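You operate a simulated robot arm through the tools that you are given. There is no shell and no other tool. Be economical: measure what you need, move in short steps, check, and stop when the job is done.

Carry out the task below with a simulated robot arm. There is one attempt and no reset: what you move stays moved.

TASK
Fit the roller for the green card's wire size and set its pressure.
Fine: open the pressure arm first and shut it after; old roller in the green tray. Where these are worked on the way, their far stop is far enough and under half their travel is too little: pressure arm.

The check looks at the end state, three seconds after you hand in, the way a careful person would. Anything else that was tipped, shoved, dropped, spilled or broken makes it a failure.

THE ROBOT
A 6-joint arm with a two-finger parallel gripper, fixed in place. Base frame: the origin is at the foot of the arm, x ahead of it, y to its left, z up; the work surface is at about z = 800. Readings come in mm, rad, newtons and seconds.
With the tool pointing down near the work surface it reaches from about 260 to 680 mm from the base axis. Its first joint turns from -1.152 to 1.152 rad. Payload 2.9 kg.
The TCP is the grasp point between the finger pads, 30 mm short of the fingertips. In the tool frame z runs along the fingers and y along their closing line. Largest opening 110 mm; finger width 20, thickness 10; the body of the gripper, 48 by 112 mm, starts 55 mm behind the TCP.
Orientation is that of the tool frame in the base frame, as a unit quaternion [x, y, z, w]. With the fingers straight down and closing along the base's y, the tool's x points along the base's -x, its y along +y and its z along -z.

THE INTERFACE
- The arm moves only by the tool drive_tool. Its arguments are lists of equal length, an entry for each row: "dp": the shift along the base's x, y, z in mm, a list of three; "rotation": the turn, a rotation vector about the base's x, y, z in rad, a list of three. In form: {"dp": [[tx, ty, tz], ...], "rotation": [[rx, ry, rz], ...]}. A call has 1 to 20 rows; each row shifts and turns the commanded pose from where the row before left it. "claw" is the opening, from 0 (shut) to 1 (fully open), set as the call begins (left out, the last holds). Each row takes 0.2 s and may step no farther than 50 mm and 0.15 rad from the row before; otherwise, or with a gripper value out of range, the whole call is refused. Where a pose cannot be reached the arm comes as near as it can. A force on the tool above 40 N (or 10 N above the force at the start of the call, whichever is more), or a blocked arm, ends the call early, and 0.2 s more pass. Each finger travels about 108 mm/s and halts on what it meets, pressing with about 38 N; the grip force reading is that of the motor and also rises with nothing between the fingers. The clock runs only during rows and for 0.2 s after the last one: add rows that do not move to give the fingers time. The reply holds the time, the measured pose of the TCP, the force on the tool along the base axes, the opening and the grip force, in the units named above and with some noise, with the torque about the TCP (base axes, N m) and any sound that the robot's microphone picked up, and new pictures: "views" is both (left out), scene, wrist or none.
- Cameras (640 x 400 px; columns grow to the right, rows downward): "scene" is fixed at [78.1, 433.7, 1385.6]; the picture's right is [-0.76, -0.65, 0.00], its down [-0.36, 0.42, -0.83] and it looks along [0.54, -0.63, -0.56] (base axes); focal length 286 px, centre (320, 200). "wrist" rides on the gripper at [72, 17, -103] in the tool frame; the picture's right is [-0.23, 0.97, 0.00], its down [-0.76, -0.18, -0.62] and it looks along [-0.61, -0.14, 0.78] (tool axes); focal length 222 px, centre (320, 200). There is no depth. A picture from a camera that has moved, and an enlarged one, comes with that camera's place and axes in the base frame and with its lens.
- enlarge(camera, box): a new picture of the part [left, top, right, bottom] of that camera's present view, enlarged. The clock stands still meanwhile.
- job_done(): hands the job in; it is judged then, once.

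Work in short steps. Places have to be worked out from the pictures, the camera data and where the tool is seen: move nearer, look again, correct. Check each grasp and each placing, and mend what went wrong. You have 120 turns and 200 pictures in all, those below and enlarged ones among them. Open the gripper and draw the arm clear of the work before you hand the job in, unless the task says otherwise; then end with one line.

The tools are called after "Call:" by a JSON object that holds its "api" and its "payload". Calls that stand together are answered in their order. drive_tool: Moves the arm, as the interface text tells. Its arguments: {"type":"object","properties":{"dp":{"type":"array","items":{"type":"array","items":{"type":"number"}}},"rotation":{"type":"array","items":{"type":"array","items":{"type":"number"}}},"claw":{"type":"number"},"views":{"type":"string","enum":["both","scene","wrist","none"]}},"required":["dp","rotation"]} The other tools are called the same way: enlarge (camera, box) takes an enlarged picture of a part of a camera's view; job_done () hands the job in.

At the start:

```text
time_s: 0.0
eef_pos: [381.8, 74.4, 1198.4]
tcp_rot: [0.0, 1.0, 0.0, 0.0]
force: [0.7, -0.7, 1.1]
ft_torque: [-0.03, -0.02, 0.02]
opening: 109.8
grasp_force: 0.0
```

scene: 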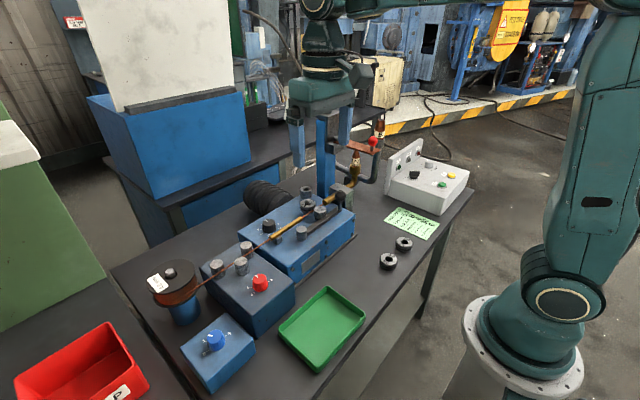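
wrist: 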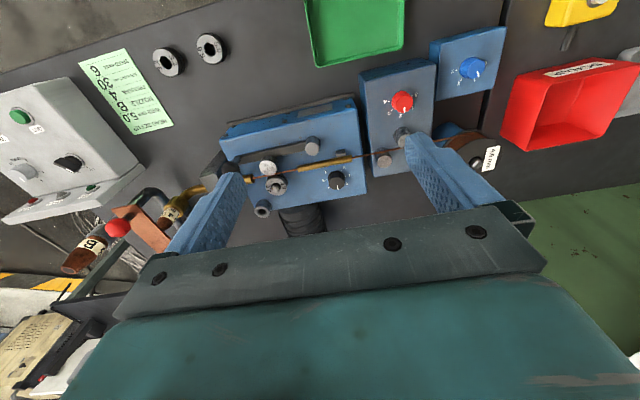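

I start by enlarging the key parts: the card, the feeder, and the spare rollers.

Call:
{"api": "enlarge", "payload": {"camera": "wrist", "box": [70, 30, 230, 130]}}

Call:
{"api": "enlarge", "payload": {"camera": "wrist", "box": [210, 90, 390, 220]}}

Call:
{"api": "enlarge", "payload": {"camera": "scene", "box": [220, 170, 380, 290]}}

Call:
{"api": "enlarge", "payload": {"camera": "scene", "box": [360, 190, 460, 280]}}

```text
4.00 times, centred on (150, 80) of wrist
camera zoom: at [308.5, 91.3, 1299.9], right [0.23, 0.97, 0.0], down [0.76, -0.18, 0.62], along [0.61, -0.14, -0.78], focal length 888 px, centre (1000, 680)
```

zoom: 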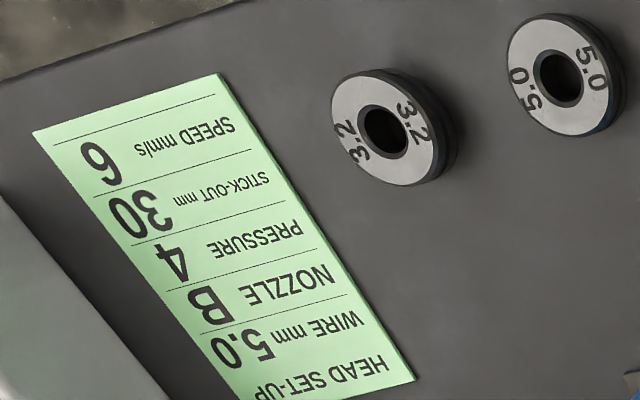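

```text
3.08 times, centred on (300, 155) of wrist
camera zoom: at [308.5, 91.3, 1299.9], right [0.23, 0.97, 0.0], down [0.76, -0.18, 0.62], along [0.61, -0.14, -0.78], focal length 684 px, centre (382, 338)
```

zoom: 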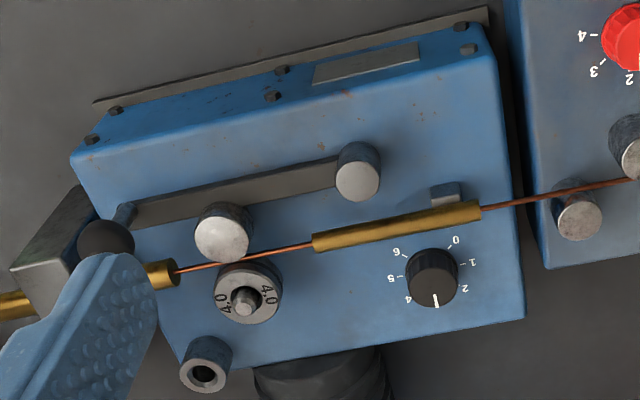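

```text
3.33 times, centred on (300, 230) of scene
camera zoom: at [78.1, 433.7, 1385.6], right [-0.76, -0.65, 0.0], down [-0.36, 0.42, -0.83], along [0.54, -0.63, -0.56], focal length 954 px, centre (387, 100)
```

zoom: 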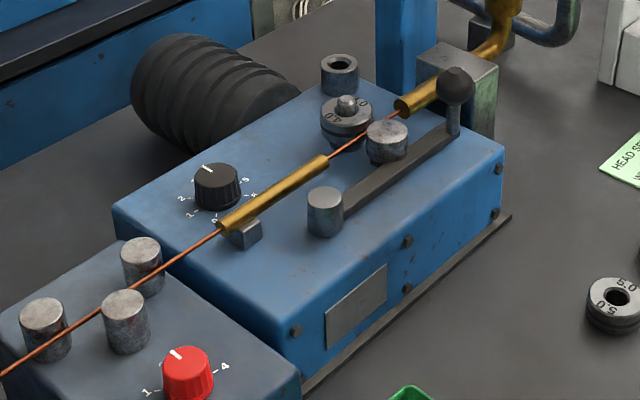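

```text
4.44 times, centred on (410, 235) of scene
camera zoom: at [78.1, 433.7, 1385.6], right [-0.76, -0.65, 0.0], down [-0.36, 0.42, -0.83], along [0.54, -0.63, -0.56], focal length 1272 px, centre (-80, 44)
```

zoom: 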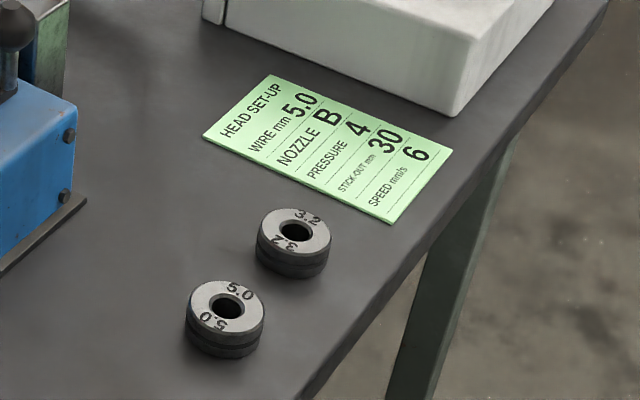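

The card calls for wire 5.0 and pressure 4. The roller fitted is 4.0, and the 5.0 spare is at about (298,-109). The spindle is near (536,-48,935). I'll move closer over the feeder to get a better look.

Call:
{"api": "drive_tool", "payload": {"dp": [[10, -24, -30], [10, -24, -30], [10, -24, -30], [10, -24, -20], [0, 0, 0]], "rotation": [[0, 0, 0], [0, 0, 0], [0, 0, 0], [0, 0, 0], [0, 0, 0]]}}

```text
time_s: 1.2
eef_pos: [422.2, -20.7, 1084.6]
tcp_rot: [0.0, 1.0, 0.0, 0.0]
force: [-0.1, 1.0, -0.5]
ft_torque: [0.0, -0.04, 0.0]
opening: 110.1
grasp_force: 0.0
camera wrist: at [350.4, -5.1, 1186.9], right [0.23, 0.97, 0.0], down [0.76, -0.18, 0.62], along [0.61, -0.14, -0.78], focal length 222 px, centre (320, 200)
```

scene: 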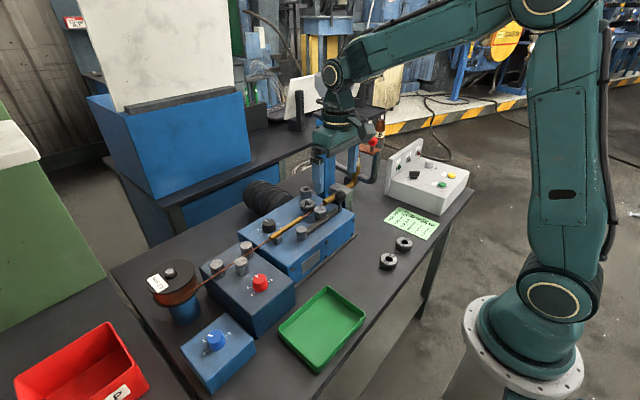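
wrist: 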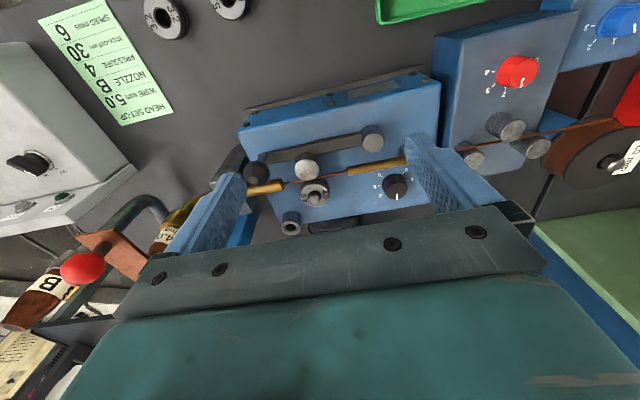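

Call:
{"api": "enlarge", "payload": {"camera": "wrist", "box": [230, 110, 430, 235]}}

Call:
{"api": "enlarge", "payload": {"camera": "scene", "box": [250, 170, 362, 240]}}

```text
3.20 times, centred on (330, 172) of wrist
camera zoom: at [350.4, -5.1, 1186.9], right [0.23, 0.97, 0.0], down [0.76, -0.18, 0.62], along [0.61, -0.14, -0.78], focal length 711 px, centre (288, 288)
```

zoom: 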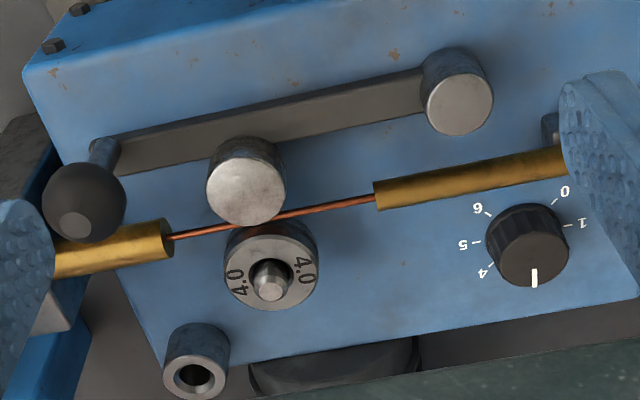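

```text
5.71 times, centred on (306, 205) of scene
camera zoom: at [78.1, 433.7, 1385.6], right [-0.76, -0.65, 0.0], down [-0.36, 0.42, -0.83], along [0.54, -0.63, -0.56], focal length 1636 px, centre (400, 171)
```

zoom: 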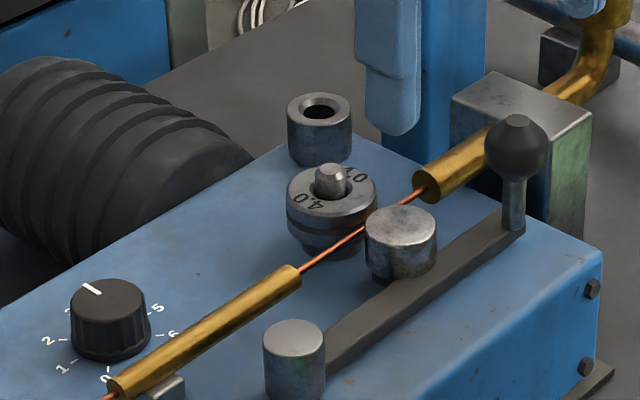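

The spindle tip is at (545,-58,928) and the arm's ball handle at about (467,-107,957). The arm pivots about z at (481,35). I'll close the fingers and come in on the wire side (+x) of the ball, so I can swing it toward -x.

Call:
{"api": "drive_tool", "payload": {"dp": [[30, -30, 0], [30, -30, -10], [22, -26, -20], [0, 0, -30], [0, 0, -25], [0, 0, 0]], "rotation": [[0, 0, 0], [0, 0, 0], [0, 0, 0], [0, 0, 0], [0, 0, 0], [0, 0, 0]], "claw": 0}}

Call:
{"api": "enlarge", "payload": {"camera": "scene", "box": [280, 140, 392, 210]}}

```text
time_s: 2.6
eef_pos: [501.9, -108.4, 1002.2]
tcp_rot: [0.0, 1.0, 0.0, 0.0]
force: [0.6, 0.0, 0.3]
ft_torque: [0.01, -0.01, 0.01]
opening: 0.0
grasp_force: 37.7
camera wrist: at [429.8, -90.8, 1104.2], right [0.23, 0.97, 0.0], down [0.76, -0.18, 0.62], along [0.61, -0.14, -0.78], focal length 222 px, centre (320, 200)
```

scene: 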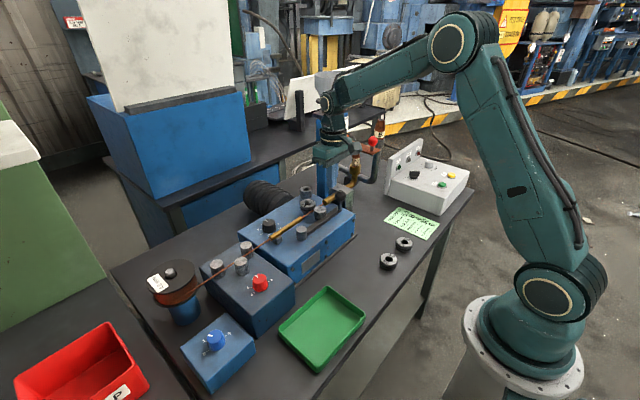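
wrist: 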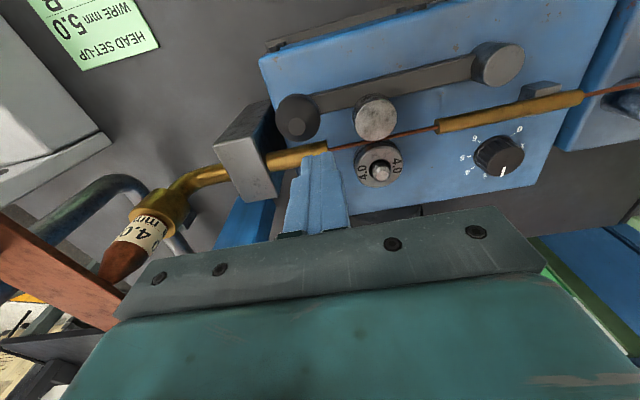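

```text
5.71 times, centred on (336, 175) of scene
camera zoom: at [78.1, 433.7, 1385.6], right [-0.76, -0.65, 0.0], down [-0.36, 0.42, -0.83], along [0.54, -0.63, -0.56], focal length 1636 px, centre (229, 343)
```

zoom: 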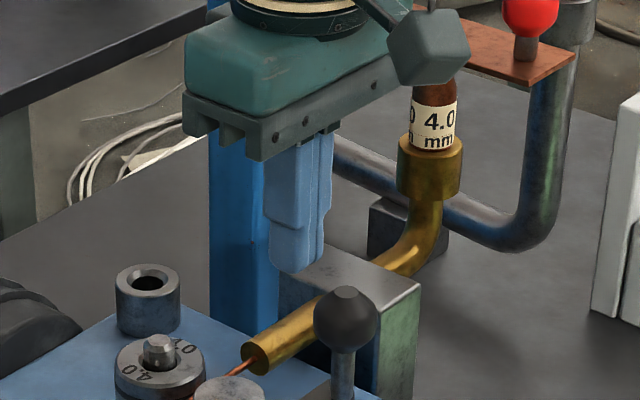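

The refined ball position is about (475,-116,945). I'll lower the closed fingertips beside it to z≈938.

Call:
{"api": "drive_tool", "payload": {"dp": [[4, -5, -12], [0, 0, -12], [0, 0, -9], [0, 0, 0]], "rotation": [[0, 0, 0], [0, 0, 0], [0, 0, 0], [0, 0, 0]], "views": "wrist"}}

Call:
{"api": "enlarge", "payload": {"camera": "scene", "box": [290, 150, 386, 210]}}

```text
time_s: 3.6
eef_pos: [505.1, -113.5, 969.1]
tcp_rot: [0.0, 1.0, 0.0, 0.0]
force: [0.3, -0.7, 0.3]
ft_torque: [0.01, -0.05, -0.01]
opening: 0.0
grasp_force: 37.7
camera wrist: at [433.9, -96.3, 1072.1], right [0.23, 0.97, 0.0], down [0.76, -0.18, 0.62], along [0.61, -0.14, -0.78], focal length 222 px, centre (320, 200)
```

wrist: 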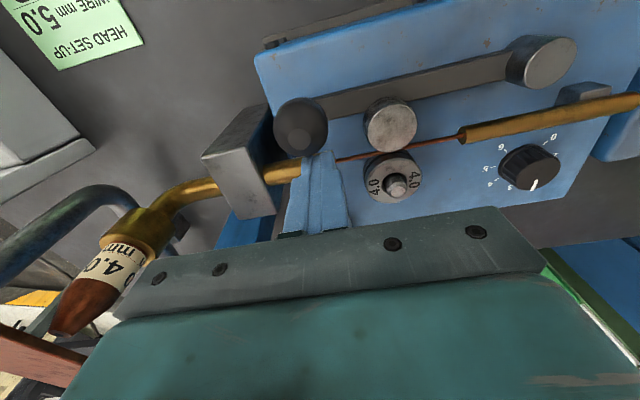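

```text
6.67 times, centred on (338, 180) of scene
camera zoom: at [78.1, 433.7, 1385.6], right [-0.76, -0.65, 0.0], down [-0.36, 0.42, -0.83], along [0.54, -0.63, -0.56], focal length 1909 px, centre (200, 333)
```

zoom: 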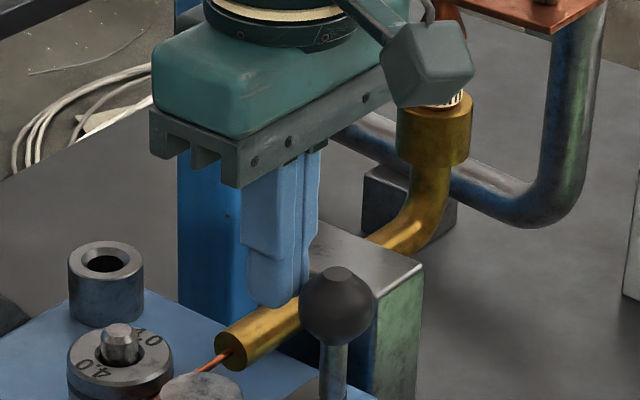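

The finger is right behind the ball. I'll lower it a few mm and push toward -x along the arc, watching the force.

Call:
{"api": "drive_tool", "payload": {"dp": [[0, 0, -4], [-8, 0, 0], [-8, 0, 0], [-8, 1, 0], [-8, 1, 0], [0, 0, 0]], "rotation": [[0, 0, 0], [0, 0, 0], [0, 0, 0], [0, 0, 0], [0, 0, 0], [0, 0, 0]], "views": "wrist"}}

```text
time_s: 5.0
eef_pos: [473.3, -111.4, 966.1]
tcp_rot: [0.0, 1.0, -0.001, 0.0]
force: [0.4, -0.3, 0.0]
ft_torque: [0.04, -0.01, 0.0]
opening: 0.0
grasp_force: 37.9
camera wrist: at [402.1, -94.3, 1067.6], right [0.23, 0.97, 0.0], down [0.76, -0.18, 0.62], along [0.61, -0.14, -0.78], focal length 222 px, centre (320, 200)
```

wrist: 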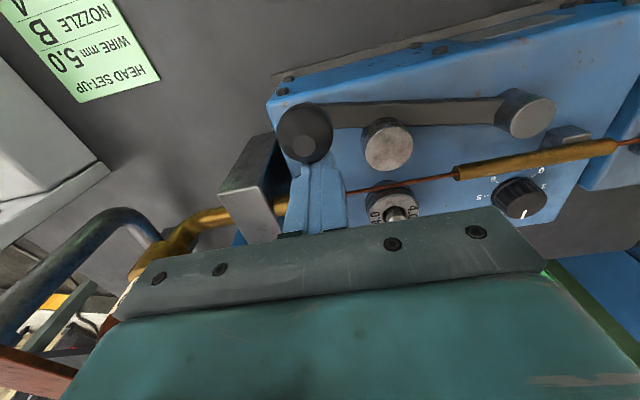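

The arm is swinging open with little force on the tool. I'll keep going along the arc.

Call:
{"api": "drive_tool", "payload": {"dp": [[-9, 2, 0], [-9, 2, 0], [-9, 3, 0], [-9, 3, 0], [0, 0, 0]], "rotation": [[0, 0, 0], [0, 0, 0], [0, 0, 0], [0, 0, 0], [0, 0, 0]], "views": "wrist"}}

```text
time_s: 6.2
eef_pos: [437.4, -101.1, 965.6]
tcp_rot: [0.0, 1.0, 0.001, 0.0]
force: [-0.5, -0.6, 0.2]
ft_torque: [0.01, -0.02, -0.05]
opening: 0.0
grasp_force: 38.0
camera wrist: at [365.7, -84.5, 1067.7], right [0.23, 0.97, 0.0], down [0.76, -0.18, 0.62], along [0.61, -0.14, -0.78], focal length 222 px, centre (320, 200)
```

wrist: 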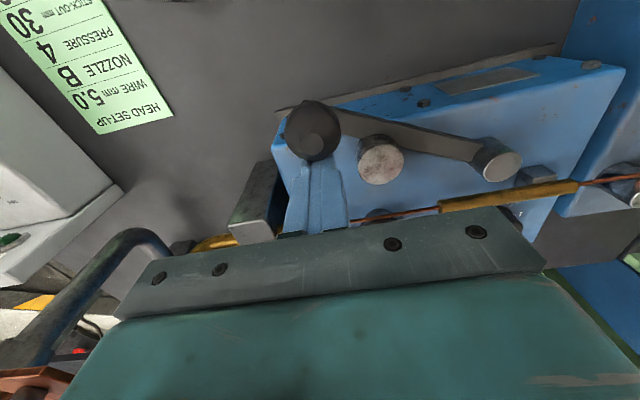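

No stop yet at about 27°. I'll continue.

Call:
{"api": "drive_tool", "payload": {"dp": [[-8, 4, 0], [-8, 4, 0], [-8, 5, 0], [-8, 5, 0], [0, 0, 0]], "rotation": [[0, 0, 0], [0, 0, 0], [0, 0, 0], [0, 0, 0], [0, 0, 0]], "views": "wrist"}}

```text
time_s: 7.4
eef_pos: [406.1, -83.7, 965.3]
tcp_rot: [0.0, 1.0, 0.0, 0.0]
force: [0.6, 0.0, 0.3]
ft_torque: [0.02, -0.05, -0.02]
opening: 0.0
grasp_force: 37.8
camera wrist: at [333.9, -66.5, 1067.8], right [0.23, 0.97, 0.0], down [0.76, -0.18, 0.62], along [0.61, -0.14, -0.78], focal length 222 px, centre (320, 200)
```

wrist: 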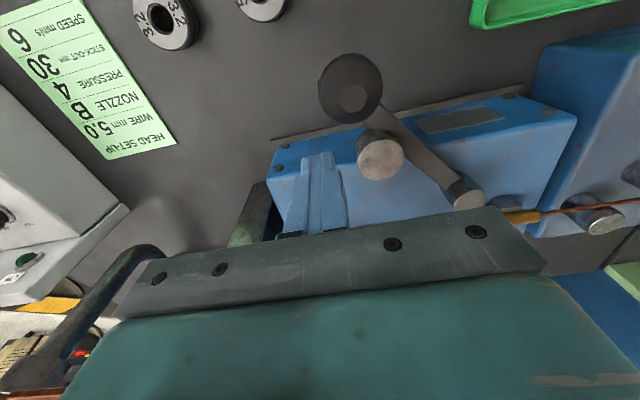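

The arm snapped over to about 52°, so it's open. Next I'll rise and go above the drive roller with the gripper open.

Call:
{"api": "drive_tool", "payload": {"dp": [[0, 0, 40], [40, 6, 20], [45, 10, 0], [45, 10, 0], [9, 0, 0], [0, 0, -30], [0, 0, 0]], "rotation": [[0, 0, 0], [0, 0, 0], [0, 0, 0], [0, 0, 0], [0, 0, 0], [0, 0, 0], [0, 0, 0]], "claw": 0.65}}

Call:
{"api": "enlarge", "payload": {"camera": "scene", "box": [260, 150, 388, 230]}}

Call:
{"api": "enlarge", "payload": {"camera": "wrist", "box": [200, 100, 440, 250]}}

```text
time_s: 9.0
eef_pos: [544.6, -55.8, 996.3]
tcp_rot: [0.0, 1.0, 0.0, 0.0]
force: [0.0, 0.1, -0.7]
ft_torque: [-0.01, -0.01, -0.02]
opening: 71.5
grasp_force: 0.0
camera wrist: at [472.7, -39.8, 1099.2], right [0.23, 0.97, 0.0], down [0.76, -0.18, 0.62], along [0.61, -0.14, -0.78], focal length 222 px, centre (320, 200)
```

scene: 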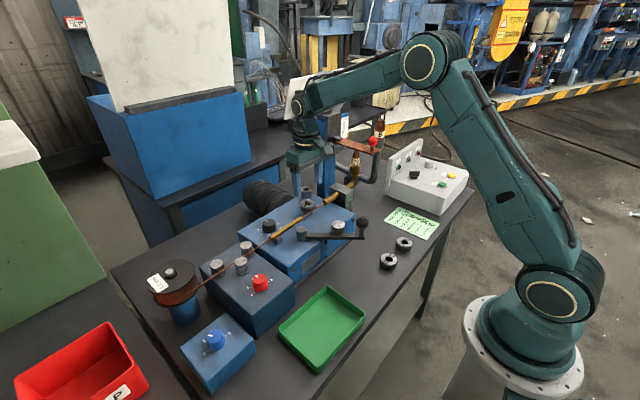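
wrist: 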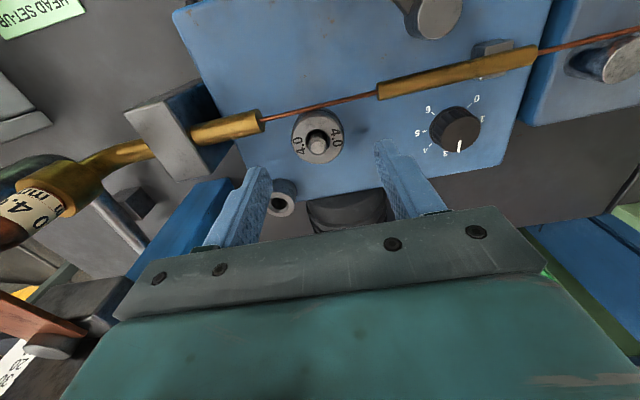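

```text
5.00 times, centred on (324, 190) of scene
camera zoom: at [78.1, 433.7, 1385.6], right [-0.76, -0.65, 0.0], down [-0.36, 0.42, -0.83], along [0.54, -0.63, -0.56], focal length 1432 px, centre (300, 250)
```

zoom: 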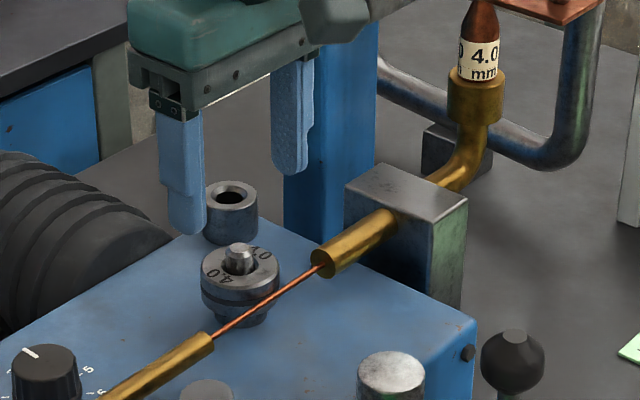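

```text
2.67 times, centred on (320, 175) of wrist
camera zoom: at [472.7, -39.8, 1099.2], right [0.23, 0.97, 0.0], down [0.76, -0.18, 0.62], along [0.61, -0.14, -0.78], focal length 592 px, centre (320, 267)
```

zoom: 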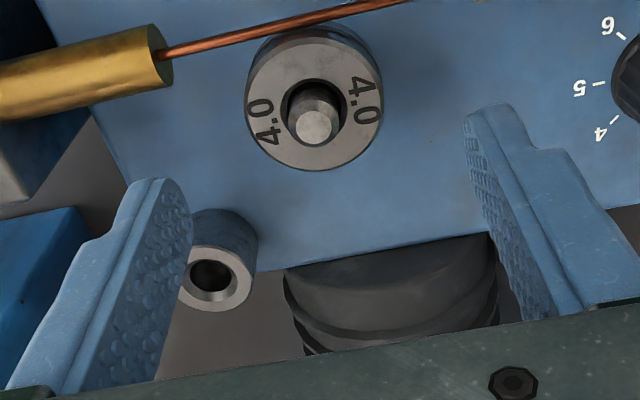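

The roller centre comes out at (548,-59) with its top at about 918. I'll centre on it and descend until the fingertips are at about 902.

Call:
{"api": "drive_tool", "payload": {"dp": [[3.5, -3, -15], [0, 0, -20], [0, 0, -20], [0, 0, -9], [0, 0, 0]], "rotation": [[0, 0, 0], [0, 0, 0], [0, 0, 0], [0, 0, 0], [0, 0, 0]], "views": "wrist"}}

Call:
{"api": "enlarge", "payload": {"camera": "scene", "box": [260, 160, 356, 220]}}

```text
time_s: 10.2
eef_pos: [549.5, -59.2, 932.1]
tcp_rot: [0.0, 1.0, 0.0, 0.0]
force: [1.4, -0.6, 0.4]
ft_torque: [0.01, 0.0, -0.02]
opening: 71.4
grasp_force: 0.1
camera wrist: at [476.8, -42.5, 1034.3], right [0.23, 0.97, 0.0], down [0.76, -0.18, 0.62], along [0.61, -0.14, -0.78], focal length 222 px, centre (320, 200)
```

wrist: 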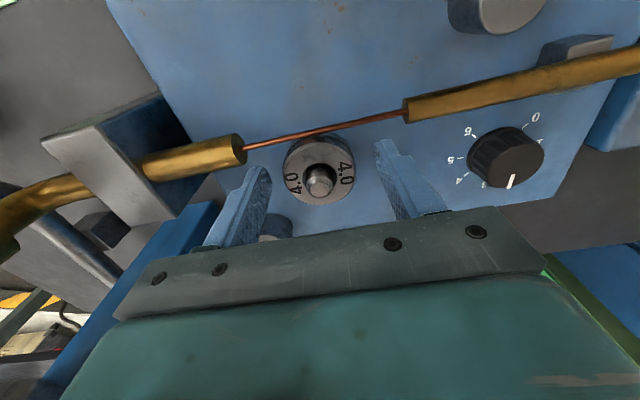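

```text
6.67 times, centred on (308, 190) of scene
camera zoom: at [78.1, 433.7, 1385.6], right [-0.76, -0.65, 0.0], down [-0.36, 0.42, -0.83], along [0.54, -0.63, -0.56], focal length 1909 px, centre (400, 267)
```

zoom: 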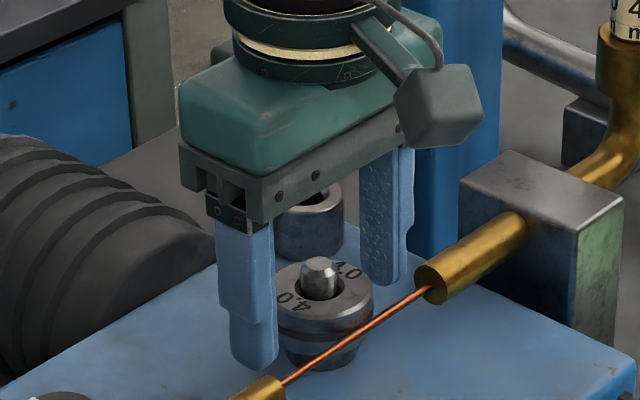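

The roller sits between the fingers and is well aligned, so I'll close.

Call:
{"api": "drive_tool", "payload": {"dp": [[-2, 0, 0], [0, 0, 0], [0, 0, 0], [0, 0, 0]], "rotation": [[0, 0, 0], [0, 0, 0], [0, 0, 0], [0, 0, 0]], "claw": 0.2, "views": "none"}}

Call:
{"api": "enlarge", "payload": {"camera": "scene", "box": [260, 160, 356, 220]}}

```text
time_s: 11.2
eef_pos: [546.2, -59.4, 931.9]
tcp_rot: [0.0, 1.0, 0.0, 0.0]
force: [3.7, 1.2, -1.6]
ft_torque: [0.01, -0.07, 0.05]
opening: 44.2
grasp_force: 38.0
```

```text
6.67 times, centred on (308, 190) of scene
camera zoom: at [78.3, 433.7, 1385.6], right [-0.76, -0.65, 0.0], down [-0.36, 0.42, -0.83], along [0.54, -0.63, -0.56], focal length 1909 px, centre (400, 267)
```

zoom: 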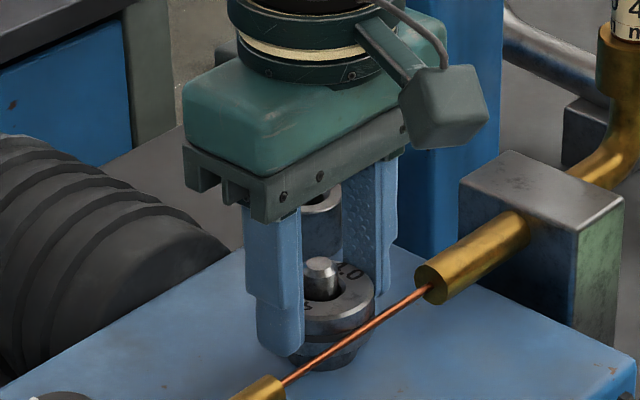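

Gripped at 44 mm. I'll lift slowly, straight up.

Call:
{"api": "drive_tool", "payload": {"dp": [[0, 0, 6], [0, 0, 8], [0, 0, 12], [0, 0, 20], [0, 0, 30], [0, 0, 0]], "rotation": [[0, 0, 0], [0, 0, 0], [0, 0, 0], [0, 0, 0], [0, 0, 0], [0, 0, 0]]}}

Call:
{"api": "enlarge", "payload": {"camera": "scene", "box": [260, 140, 372, 210]}}

```text
time_s: 12.6
eef_pos: [546.2, -59.9, 1008.7]
tcp_rot: [-0.001, 1.0, 0.001, -0.001]
force: [-0.4, -0.1, -1.1]
ft_torque: [0.0, -0.03, 0.02]
opening: 44.0
grasp_force: 37.8
camera wrist: at [474.3, -42.3, 1110.9], right [0.23, 0.97, 0.0], down [0.76, -0.18, 0.62], along [0.61, -0.14, -0.78], focal length 222 px, centre (320, 200)
```

scene: 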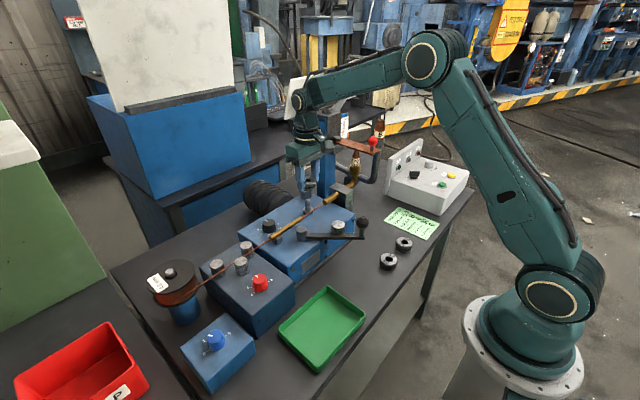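
wrist: 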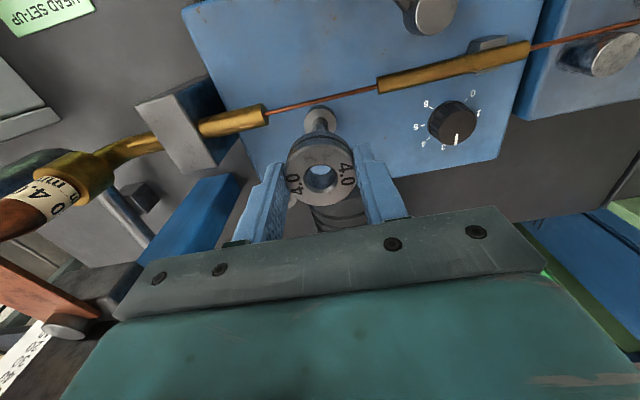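

```text
5.71 times, centred on (316, 175) of scene
camera zoom: at [78.1, 433.7, 1385.6], right [-0.76, -0.65, 0.0], down [-0.36, 0.42, -0.83], along [0.54, -0.63, -0.56], focal length 1636 px, centre (343, 343)
```

zoom: 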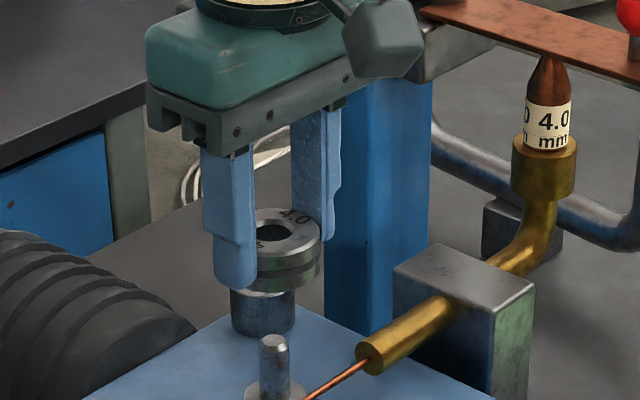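

The roller is off and held. The tray centre is at about (311,155), so I'll carry it there at a safe height.

Call:
{"api": "drive_tool", "payload": {"dp": [[0, 0, 40], [-29, 27, 0], [-29, 27, 0], [-29, 27, 0], [-29, 27, 0], [-30, 27, 0], [-30, 27, 0], [-30, 27, 0], [-30, 26, 0], [0, 0, -50], [0, 0, -50], [0, 0, 0]], "rotation": [[0, 0, 0], [0, 0, 0], [0, 0, 0], [0, 0, 0], [0, 0, 0], [0, 0, 0], [0, 0, 0], [0, 0, 0], [0, 0, 0], [0, 0, 0], [0, 0, 0], [0, 0, 0]]}}

```text
time_s: 15.2
eef_pos: [312.0, 159.0, 948.2]
tcp_rot: [-0.001, 1.0, 0.0, 0.0]
force: [-0.4, 0.3, -2.5]
ft_torque: [-0.03, -0.03, -0.02]
opening: 44.0
grasp_force: 38.0
camera wrist: at [239.3, 175.7, 1049.4], right [0.23, 0.97, 0.0], down [0.76, -0.18, 0.62], along [0.61, -0.14, -0.78], focal length 222 px, centre (320, 200)
```

scene: 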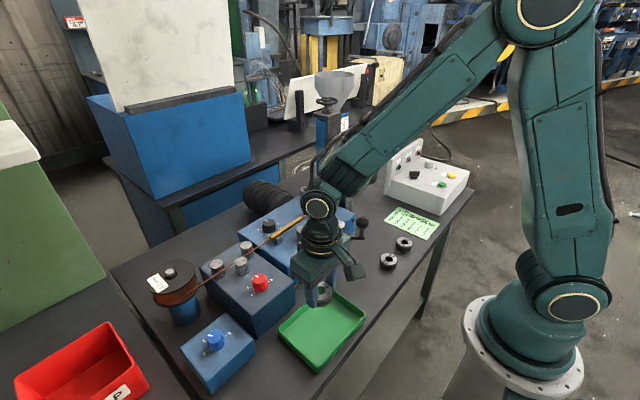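
wrist: 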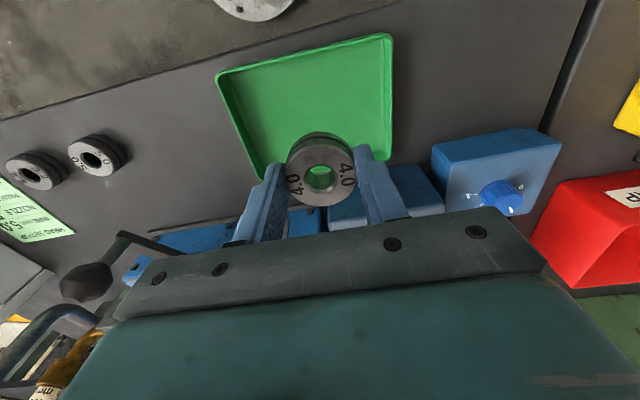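

The tray is centred under the tool, so I'll descend until just above its floor.

Call:
{"api": "drive_tool", "payload": {"dp": [[-2, 0, -40], [0, 0, -35], [0, 0, -15], [0, 0, -8], [0, 0, -4], [0, 0, 0]], "rotation": [[0, 0, 0], [0, 0, 0], [0, 0, 0], [0, 0, 0], [0, 0, 0], [0, 0, 0]], "views": "wrist"}}

Call:
{"api": "enlarge", "payload": {"camera": "scene", "box": [270, 270, 382, 380]}}

```text
time_s: 16.6
eef_pos: [309.7, 156.4, 845.4]
tcp_rot: [0.0, 1.0, 0.0, 0.0]
force: [-0.9, 0.0, -2.5]
ft_torque: [0.02, 0.04, 0.01]
opening: 43.8
grasp_force: 37.8
camera wrist: at [236.7, 173.9, 947.5], right [0.23, 0.97, 0.0], down [0.76, -0.18, 0.62], along [0.61, -0.14, -0.78], focal length 222 px, centre (320, 200)
```

wrist: 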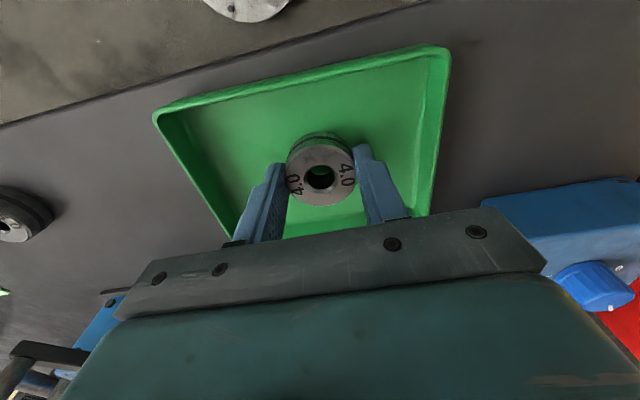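

```text
3.64 times, centred on (326, 325) of scene
camera zoom: at [78.1, 433.7, 1385.6], right [-0.76, -0.65, 0.0], down [-0.36, 0.42, -0.83], along [0.54, -0.63, -0.56], focal length 1041 px, centre (298, -254)
```

zoom: 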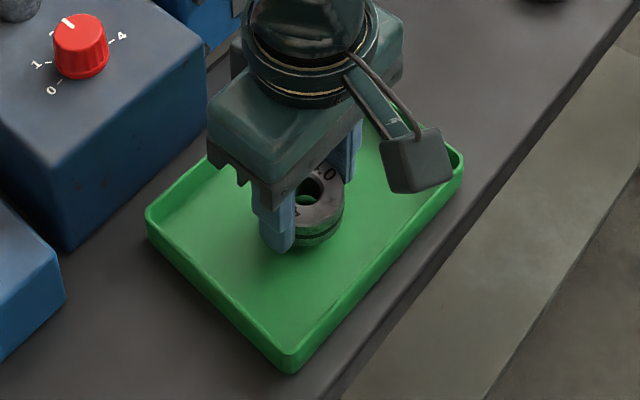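

Nearly at the floor. I'll step down 2 mm at a time and watch for contact.

Call:
{"api": "drive_tool", "payload": {"dp": [[0, 0, -2], [0, 0, -2], [0, 0, -1], [0, 0, 0]], "rotation": [[0, 0, 0], [0, 0, 0], [0, 0, 0], [0, 0, 0]], "views": "none"}}

```text
time_s: 17.6
eef_pos: [308.3, 155.4, 841.4]
tcp_rot: [0.0, 1.0, 0.001, 0.0]
force: [0.2, 0.8, -2.8]
ft_torque: [-0.01, -0.01, 0.0]
opening: 44.2
grasp_force: 37.8
```

Call:
{"api": "drive_tool", "payload": {"dp": [[0, 0, -1.5], [0, 0, -1.5], [0, 0, 0]], "rotation": [[0, 0, 0], [0, 0, 0], [0, 0, 0]], "views": "none"}}

Call:
{"api": "enlarge", "payload": {"camera": "scene", "box": [295, 295, 359, 345]}}

```text
time_s: 18.4
eef_pos: [309.0, 155.1, 838.4]
tcp_rot: [0.0, 1.0, 0.0, 0.002]
force: [-5.3, -1.3, 24.4]
ft_torque: [-0.17, 0.08, 0.0]
opening: 44.1
grasp_force: 37.8
```

```text
8.00 times, centred on (327, 320) of scene
camera zoom: at [77.7, 433.5, 1385.7], right [-0.76, -0.65, 0.0], down [-0.36, 0.42, -0.83], along [0.54, -0.63, -0.56], focal length 2290 px, centre (264, -760)
```

zoom: 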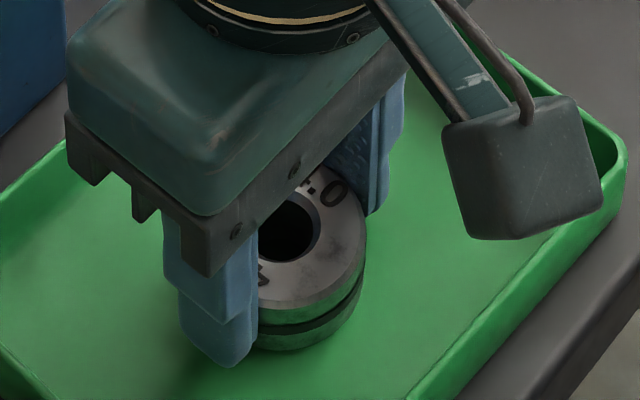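

Contact at TCP z≈838.5. I'll ease up a touch, release, and go up.

Call:
{"api": "drive_tool", "payload": {"dp": [[0, 0, 1], [0, 0, 0], [0, 0, 0], [0, 0, 30], [0, 0, 40], [0, 0, 40], [0, 0, 0]], "rotation": [[0, 0, 0], [0, 0, 0], [0, 0, 0], [0, 0, 0], [0, 0, 0], [0, 0, 0], [0, 0, 0]], "claw": 0.65, "views": "wrist"}}

```text
time_s: 20.0
eef_pos: [307.8, 155.5, 948.5]
tcp_rot: [0.0, 1.0, 0.0, 0.0]
force: [-0.6, -0.7, 0.0]
ft_torque: [0.04, 0.01, 0.02]
opening: 71.5
grasp_force: 0.0
camera wrist: at [236.3, 172.1, 1050.3], right [0.23, 0.97, 0.0], down [0.76, -0.18, 0.62], along [0.61, -0.14, -0.78], focal length 222 px, centre (320, 200)
```

wrist: 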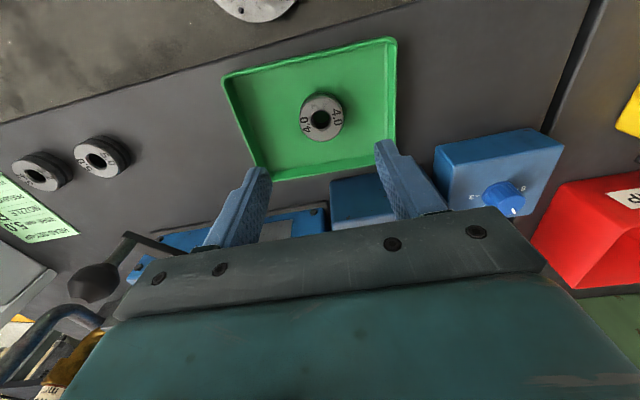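

The old roller lies flat in the tray. Now I'll go above the 5.0 spare, keeping clear of the open arm.

Call:
{"api": "drive_tool", "payload": {"dp": [[0, 0, 40], [0, 0, 20], [-2, -44, 0], [-2, -44, 0], [-2, -44, 0], [-2, -44, 0], [-2, -44, 0], [0, -42, 0], [0, 0, -40], [0, 0, -40], [0, 0, 0]], "rotation": [[0, 0, 0], [0, 0, 0], [0, 0, 0], [0, 0, 0], [0, 0, 0], [0, 0, 0], [0, 0, 0], [0, 0, 0], [0, 0, 0], [0, 0, 0], [0, 0, 0]]}}

```text
time_s: 22.4
eef_pos: [298.8, -107.4, 929.0]
tcp_rot: [0.001, 1.0, -0.001, 0.0]
force: [0.5, 1.1, 0.7]
ft_torque: [0.03, -0.01, -0.01]
opening: 71.4
grasp_force: 0.1
camera wrist: at [226.8, -90.4, 1029.8], right [0.23, 0.97, 0.0], down [0.76, -0.18, 0.62], along [0.61, -0.14, -0.78], focal length 222 px, centre (320, 200)
```

scene: 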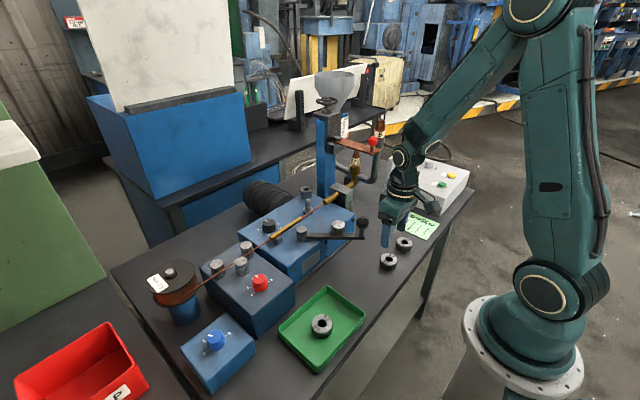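
wrist: 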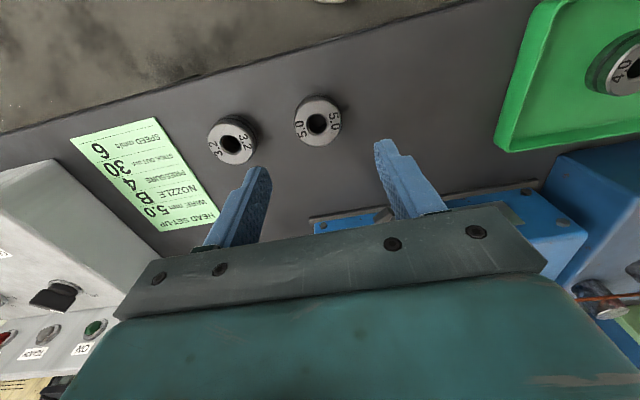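

The 5.0 roller centre is at (299,-109.5). I'll descend onto it and grip with the fingertips about 5 mm above the table.

Call:
{"api": "drive_tool", "payload": {"dp": [[0, -2, -40], [0, 0, -30], [0, 0, -15], [0, 0, -8], [0, 0, 0]], "rotation": [[0, 0, 0], [0, 0, 0], [0, 0, 0], [0, 0, 0], [0, 0, 0]], "views": "wrist"}}

Call:
{"api": "enlarge", "payload": {"camera": "scene", "box": [350, 210, 430, 280]}}

```text
time_s: 23.6
eef_pos: [300.0, -109.3, 835.2]
tcp_rot: [0.0, 1.0, 0.0, 0.0]
force: [-0.4, -0.3, 0.5]
ft_torque: [0.02, -0.01, 0.01]
opening: 71.4
grasp_force: 0.0
camera wrist: at [227.4, -91.9, 937.3], right [0.23, 0.97, 0.0], down [0.76, -0.18, 0.62], along [0.61, -0.14, -0.78], focal length 222 px, centre (320, 200)
```

wrist: 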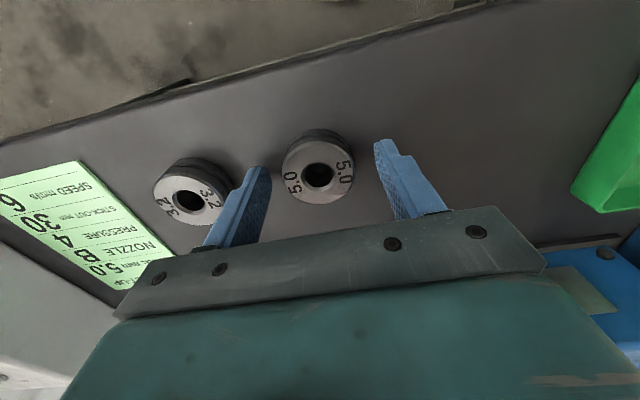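

```text
5.71 times, centred on (390, 245) of scene
camera zoom: at [78.1, 433.7, 1385.6], right [-0.76, -0.65, 0.0], down [-0.36, 0.42, -0.83], along [0.54, -0.63, -0.56], focal length 1636 px, centre (-80, -57)
```

zoom: 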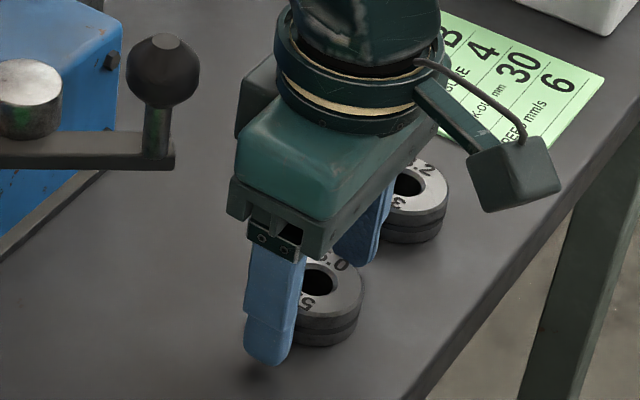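

Aligned well, so I'll close the gripper.

Call:
{"api": "drive_tool", "payload": {"dp": [[0, 0, 0], [0, 0, 0], [0, 0, 0], [0, 0, 0]], "rotation": [[0, 0, 0], [0, 0, 0], [0, 0, 0], [0, 0, 0]], "claw": 0.2, "views": "none"}}

Call:
{"api": "drive_tool", "payload": {"dp": [[0, 0, 10], [0, 0, 30], [0, 0, 40], [0, 0, 0]], "rotation": [[0, 0, 0], [0, 0, 0], [0, 0, 0], [0, 0, 0]], "views": "wrist"}}

Call:
{"api": "enlarge", "payload": {"camera": "wrist", "box": [256, 120, 384, 220]}}

```text
time_s: 24.6
eef_pos: [299.4, -109.3, 835.6]
tcp_rot: [0.0, 1.0, -0.001, 0.0]
force: [-0.6, 0.8, 0.5]
ft_torque: [0.01, -0.03, 0.01]
opening: 44.1
grasp_force: 38.4
```

```text
time_s: 25.6
eef_pos: [298.8, -107.9, 914.4]
tcp_rot: [-0.001, 1.0, 0.001, 0.0]
force: [-0.1, -0.2, -2.7]
ft_torque: [0.03, 0.01, -0.02]
opening: 43.8
grasp_force: 37.6
camera wrist: at [226.7, -91.3, 1016.3], right [0.23, 0.97, 0.0], down [0.76, -0.18, 0.62], along [0.61, -0.14, -0.78], focal length 222 px, centre (320, 200)
```

wrist: 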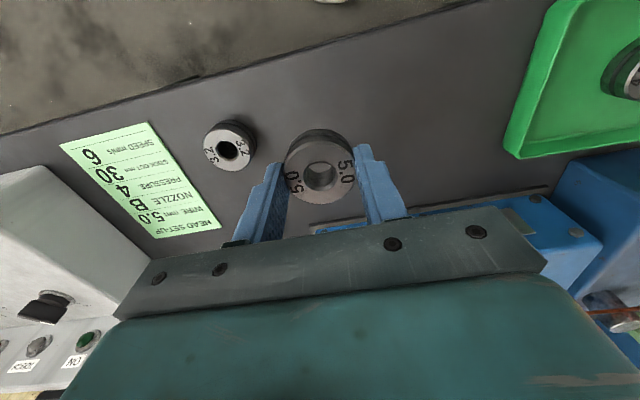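

```text
4.00 times, centred on (320, 170) of wrist
camera zoom: at [226.7, -91.3, 1016.3], right [0.23, 0.97, 0.0], down [0.76, -0.18, 0.62], along [0.61, -0.14, -0.78], focal length 888 px, centre (320, 320)
```

zoom: 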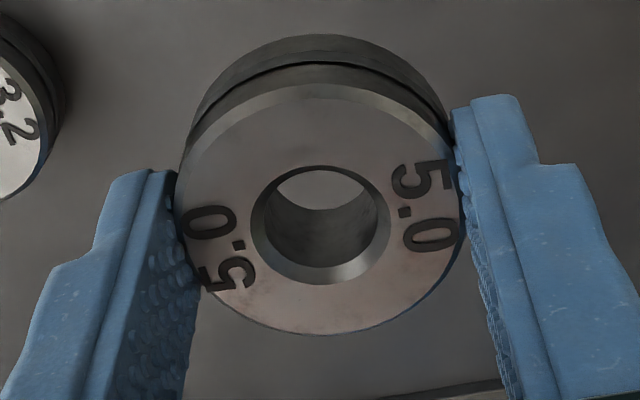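

The 5.0 roller is held and centred in the fingers. I'll raise it, go over the spindle at (547,-59), and look before lowering.

Call:
{"api": "drive_tool", "payload": {"dp": [[0, 0, 45], [0, 0, 45], [0, 0, 36], [40, 8, 0], [40, 8, 0], [40, 8, 0], [40, 8, 0], [40, 8, 0], [48, 8.5, 0], [0, 0, -35], [0, 0, -20], [0, 0, 0]], "rotation": [[0, 0, 0], [0, 0, 0], [0, 0, 0], [0, 0, 0], [0, 0, 0], [0, 0, 0], [0, 0, 0], [0, 0, 0], [0, 0, 0], [0, 0, 0], [0, 0, 0], [0, 0, 0]]}}

Call:
{"api": "enlarge", "payload": {"camera": "wrist", "box": [256, 90, 384, 190]}}

Call:
{"api": "enlarge", "payload": {"camera": "scene", "box": [270, 160, 366, 220]}}

```text
time_s: 28.2
eef_pos: [546.2, -57.7, 986.7]
tcp_rot: [0.0, 1.0, 0.0, 0.0]
force: [-0.3, -0.4, -2.6]
ft_torque: [-0.02, 0.01, 0.02]
opening: 44.0
grasp_force: 37.6
camera wrist: at [474.8, -40.9, 1088.3], right [0.23, 0.97, 0.0], down [0.76, -0.18, 0.62], along [0.61, -0.14, -0.78], focal length 222 px, centre (320, 200)
```

scene: 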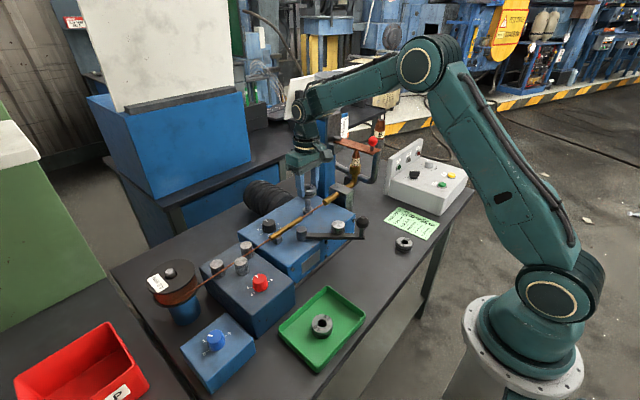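
wrist: 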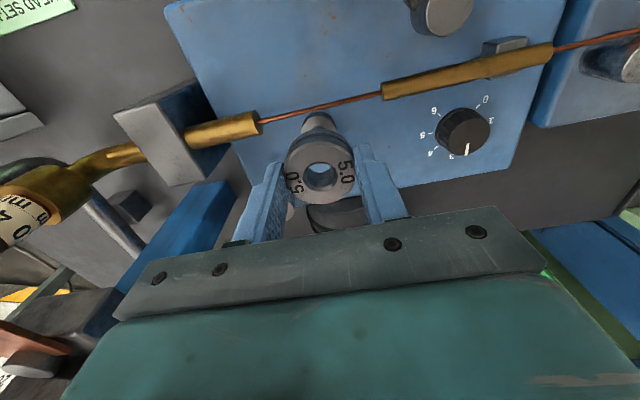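

```text
4.00 times, centred on (320, 140) of wrist
camera zoom: at [474.8, -40.9, 1088.3], right [0.23, 0.97, 0.0], down [0.76, -0.18, 0.62], along [0.61, -0.14, -0.78], focal length 888 px, centre (320, 440)
```

zoom: 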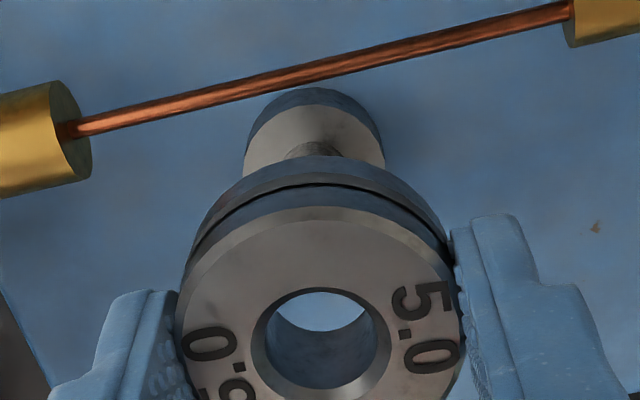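

```text
6.67 times, centred on (318, 190) of scene
camera zoom: at [78.1, 433.7, 1385.6], right [-0.76, -0.65, 0.0], down [-0.36, 0.42, -0.83], along [0.54, -0.63, -0.56], focal length 1909 px, centre (333, 267)
```

zoom: 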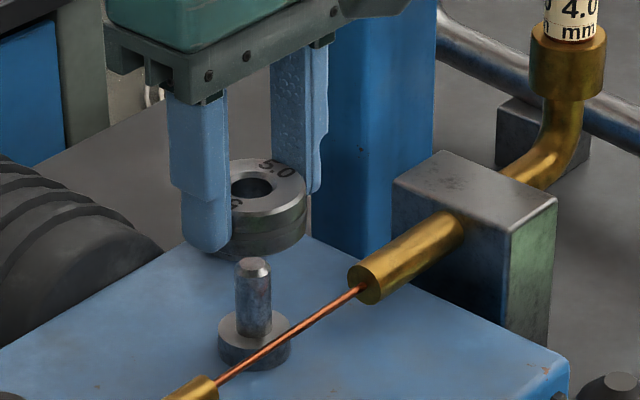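

The pin is at about (547.5,-59.5). I'll shift slightly and lower to just above the tip, then look at it from both cameras.

Call:
{"api": "drive_tool", "payload": {"dp": [[1, -1.8, -10], [0, 0, -9], [0, 0, 0]], "rotation": [[0, 0, 0], [0, 0, 0], [0, 0, 0]], "views": "none"}}

Call:
{"api": "enlarge", "payload": {"camera": "wrist", "box": [270, 100, 370, 200]}}

Call:
{"api": "enlarge", "payload": {"camera": "scene", "box": [280, 170, 344, 210]}}

```text
time_s: 29.0
eef_pos: [549.0, -59.9, 968.2]
tcp_rot: [0.0, 1.0, 0.0, 0.0]
force: [-0.2, -0.7, -2.3]
ft_torque: [-0.02, -0.01, 0.0]
opening: 44.1
grasp_force: 38.2
```

```text
4.00 times, centred on (320, 150) of wrist
camera zoom: at [476.4, -43.8, 1069.9], right [0.23, 0.97, 0.0], down [0.76, -0.18, 0.62], along [0.61, -0.14, -0.78], focal length 888 px, centre (320, 400)
```

zoom: 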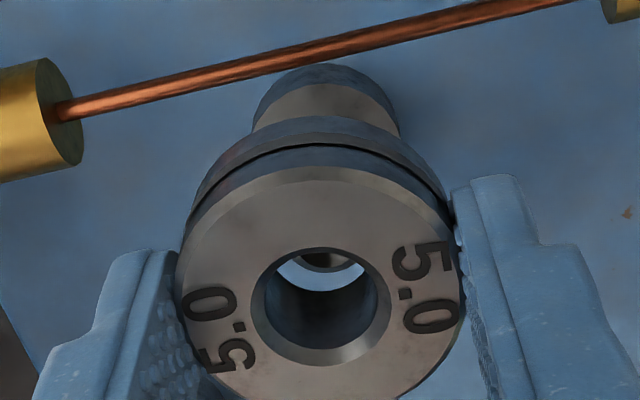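

```text
10.00 times, centred on (312, 190) of scene
camera zoom: at [78.1, 433.7, 1385.6], right [-0.76, -0.65, 0.0], down [-0.36, 0.42, -0.83], along [0.54, -0.63, -0.56], focal length 2863 px, centre (400, 300)
```

zoom: 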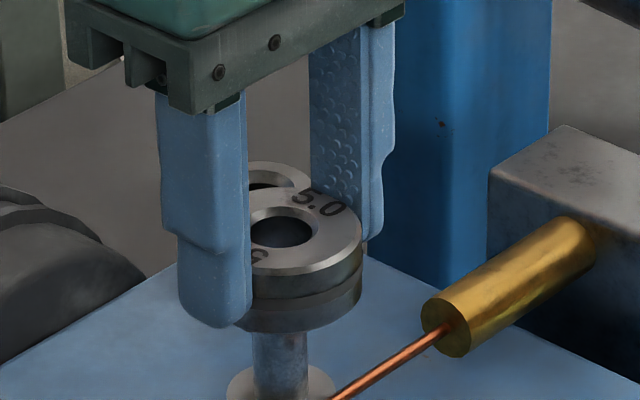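

Both views put the pin about +1.8 in x and +0.5 in y from the bore. I'll correct that and look again.

Call:
{"api": "drive_tool", "payload": {"dp": [[1.8, 0.5, 0], [0, 0, 0], [0, 0, 0]], "rotation": [[0, 0, 0], [0, 0, 0], [0, 0, 0]], "views": "none"}}

Call:
{"api": "enlarge", "payload": {"camera": "wrist", "box": [290, 130, 350, 190]}}

Call:
{"api": "enlarge", "payload": {"camera": "scene", "box": [280, 170, 344, 210]}}

```text
time_s: 29.8
eef_pos: [551.4, -60.4, 966.2]
tcp_rot: [0.0, 1.0, 0.0, -0.001]
force: [0.0, 0.1, -1.6]
ft_torque: [0.0, -0.06, -0.01]
opening: 44.0
grasp_force: 38.4
```

```text
6.67 times, centred on (320, 160) of wrist
camera zoom: at [477.9, -43.5, 1069.8], right [0.23, 0.97, 0.0], down [0.76, -0.18, 0.62], along [0.61, -0.14, -0.78], focal length 1481 px, centre (320, 467)
```

zoom: 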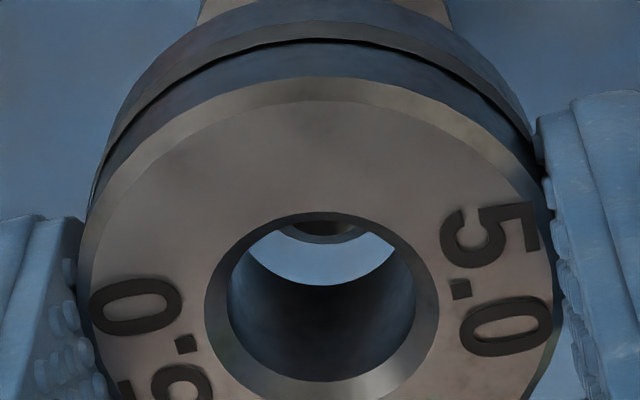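

```text
10.00 times, centred on (312, 190) of scene
camera zoom: at [78.1, 433.7, 1385.6], right [-0.76, -0.65, 0.0], down [-0.36, 0.42, -0.83], along [0.54, -0.63, -0.56], focal length 2863 px, centre (400, 300)
```

zoom: 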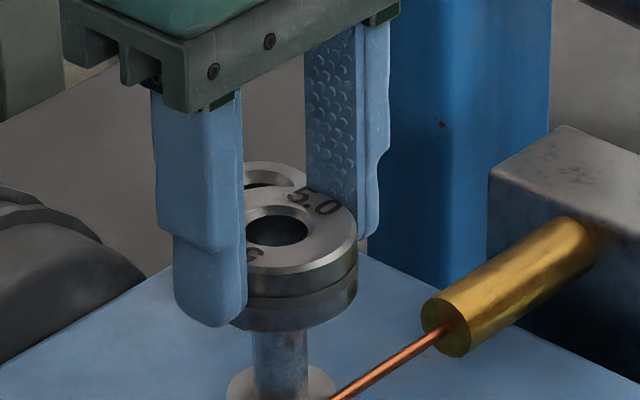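

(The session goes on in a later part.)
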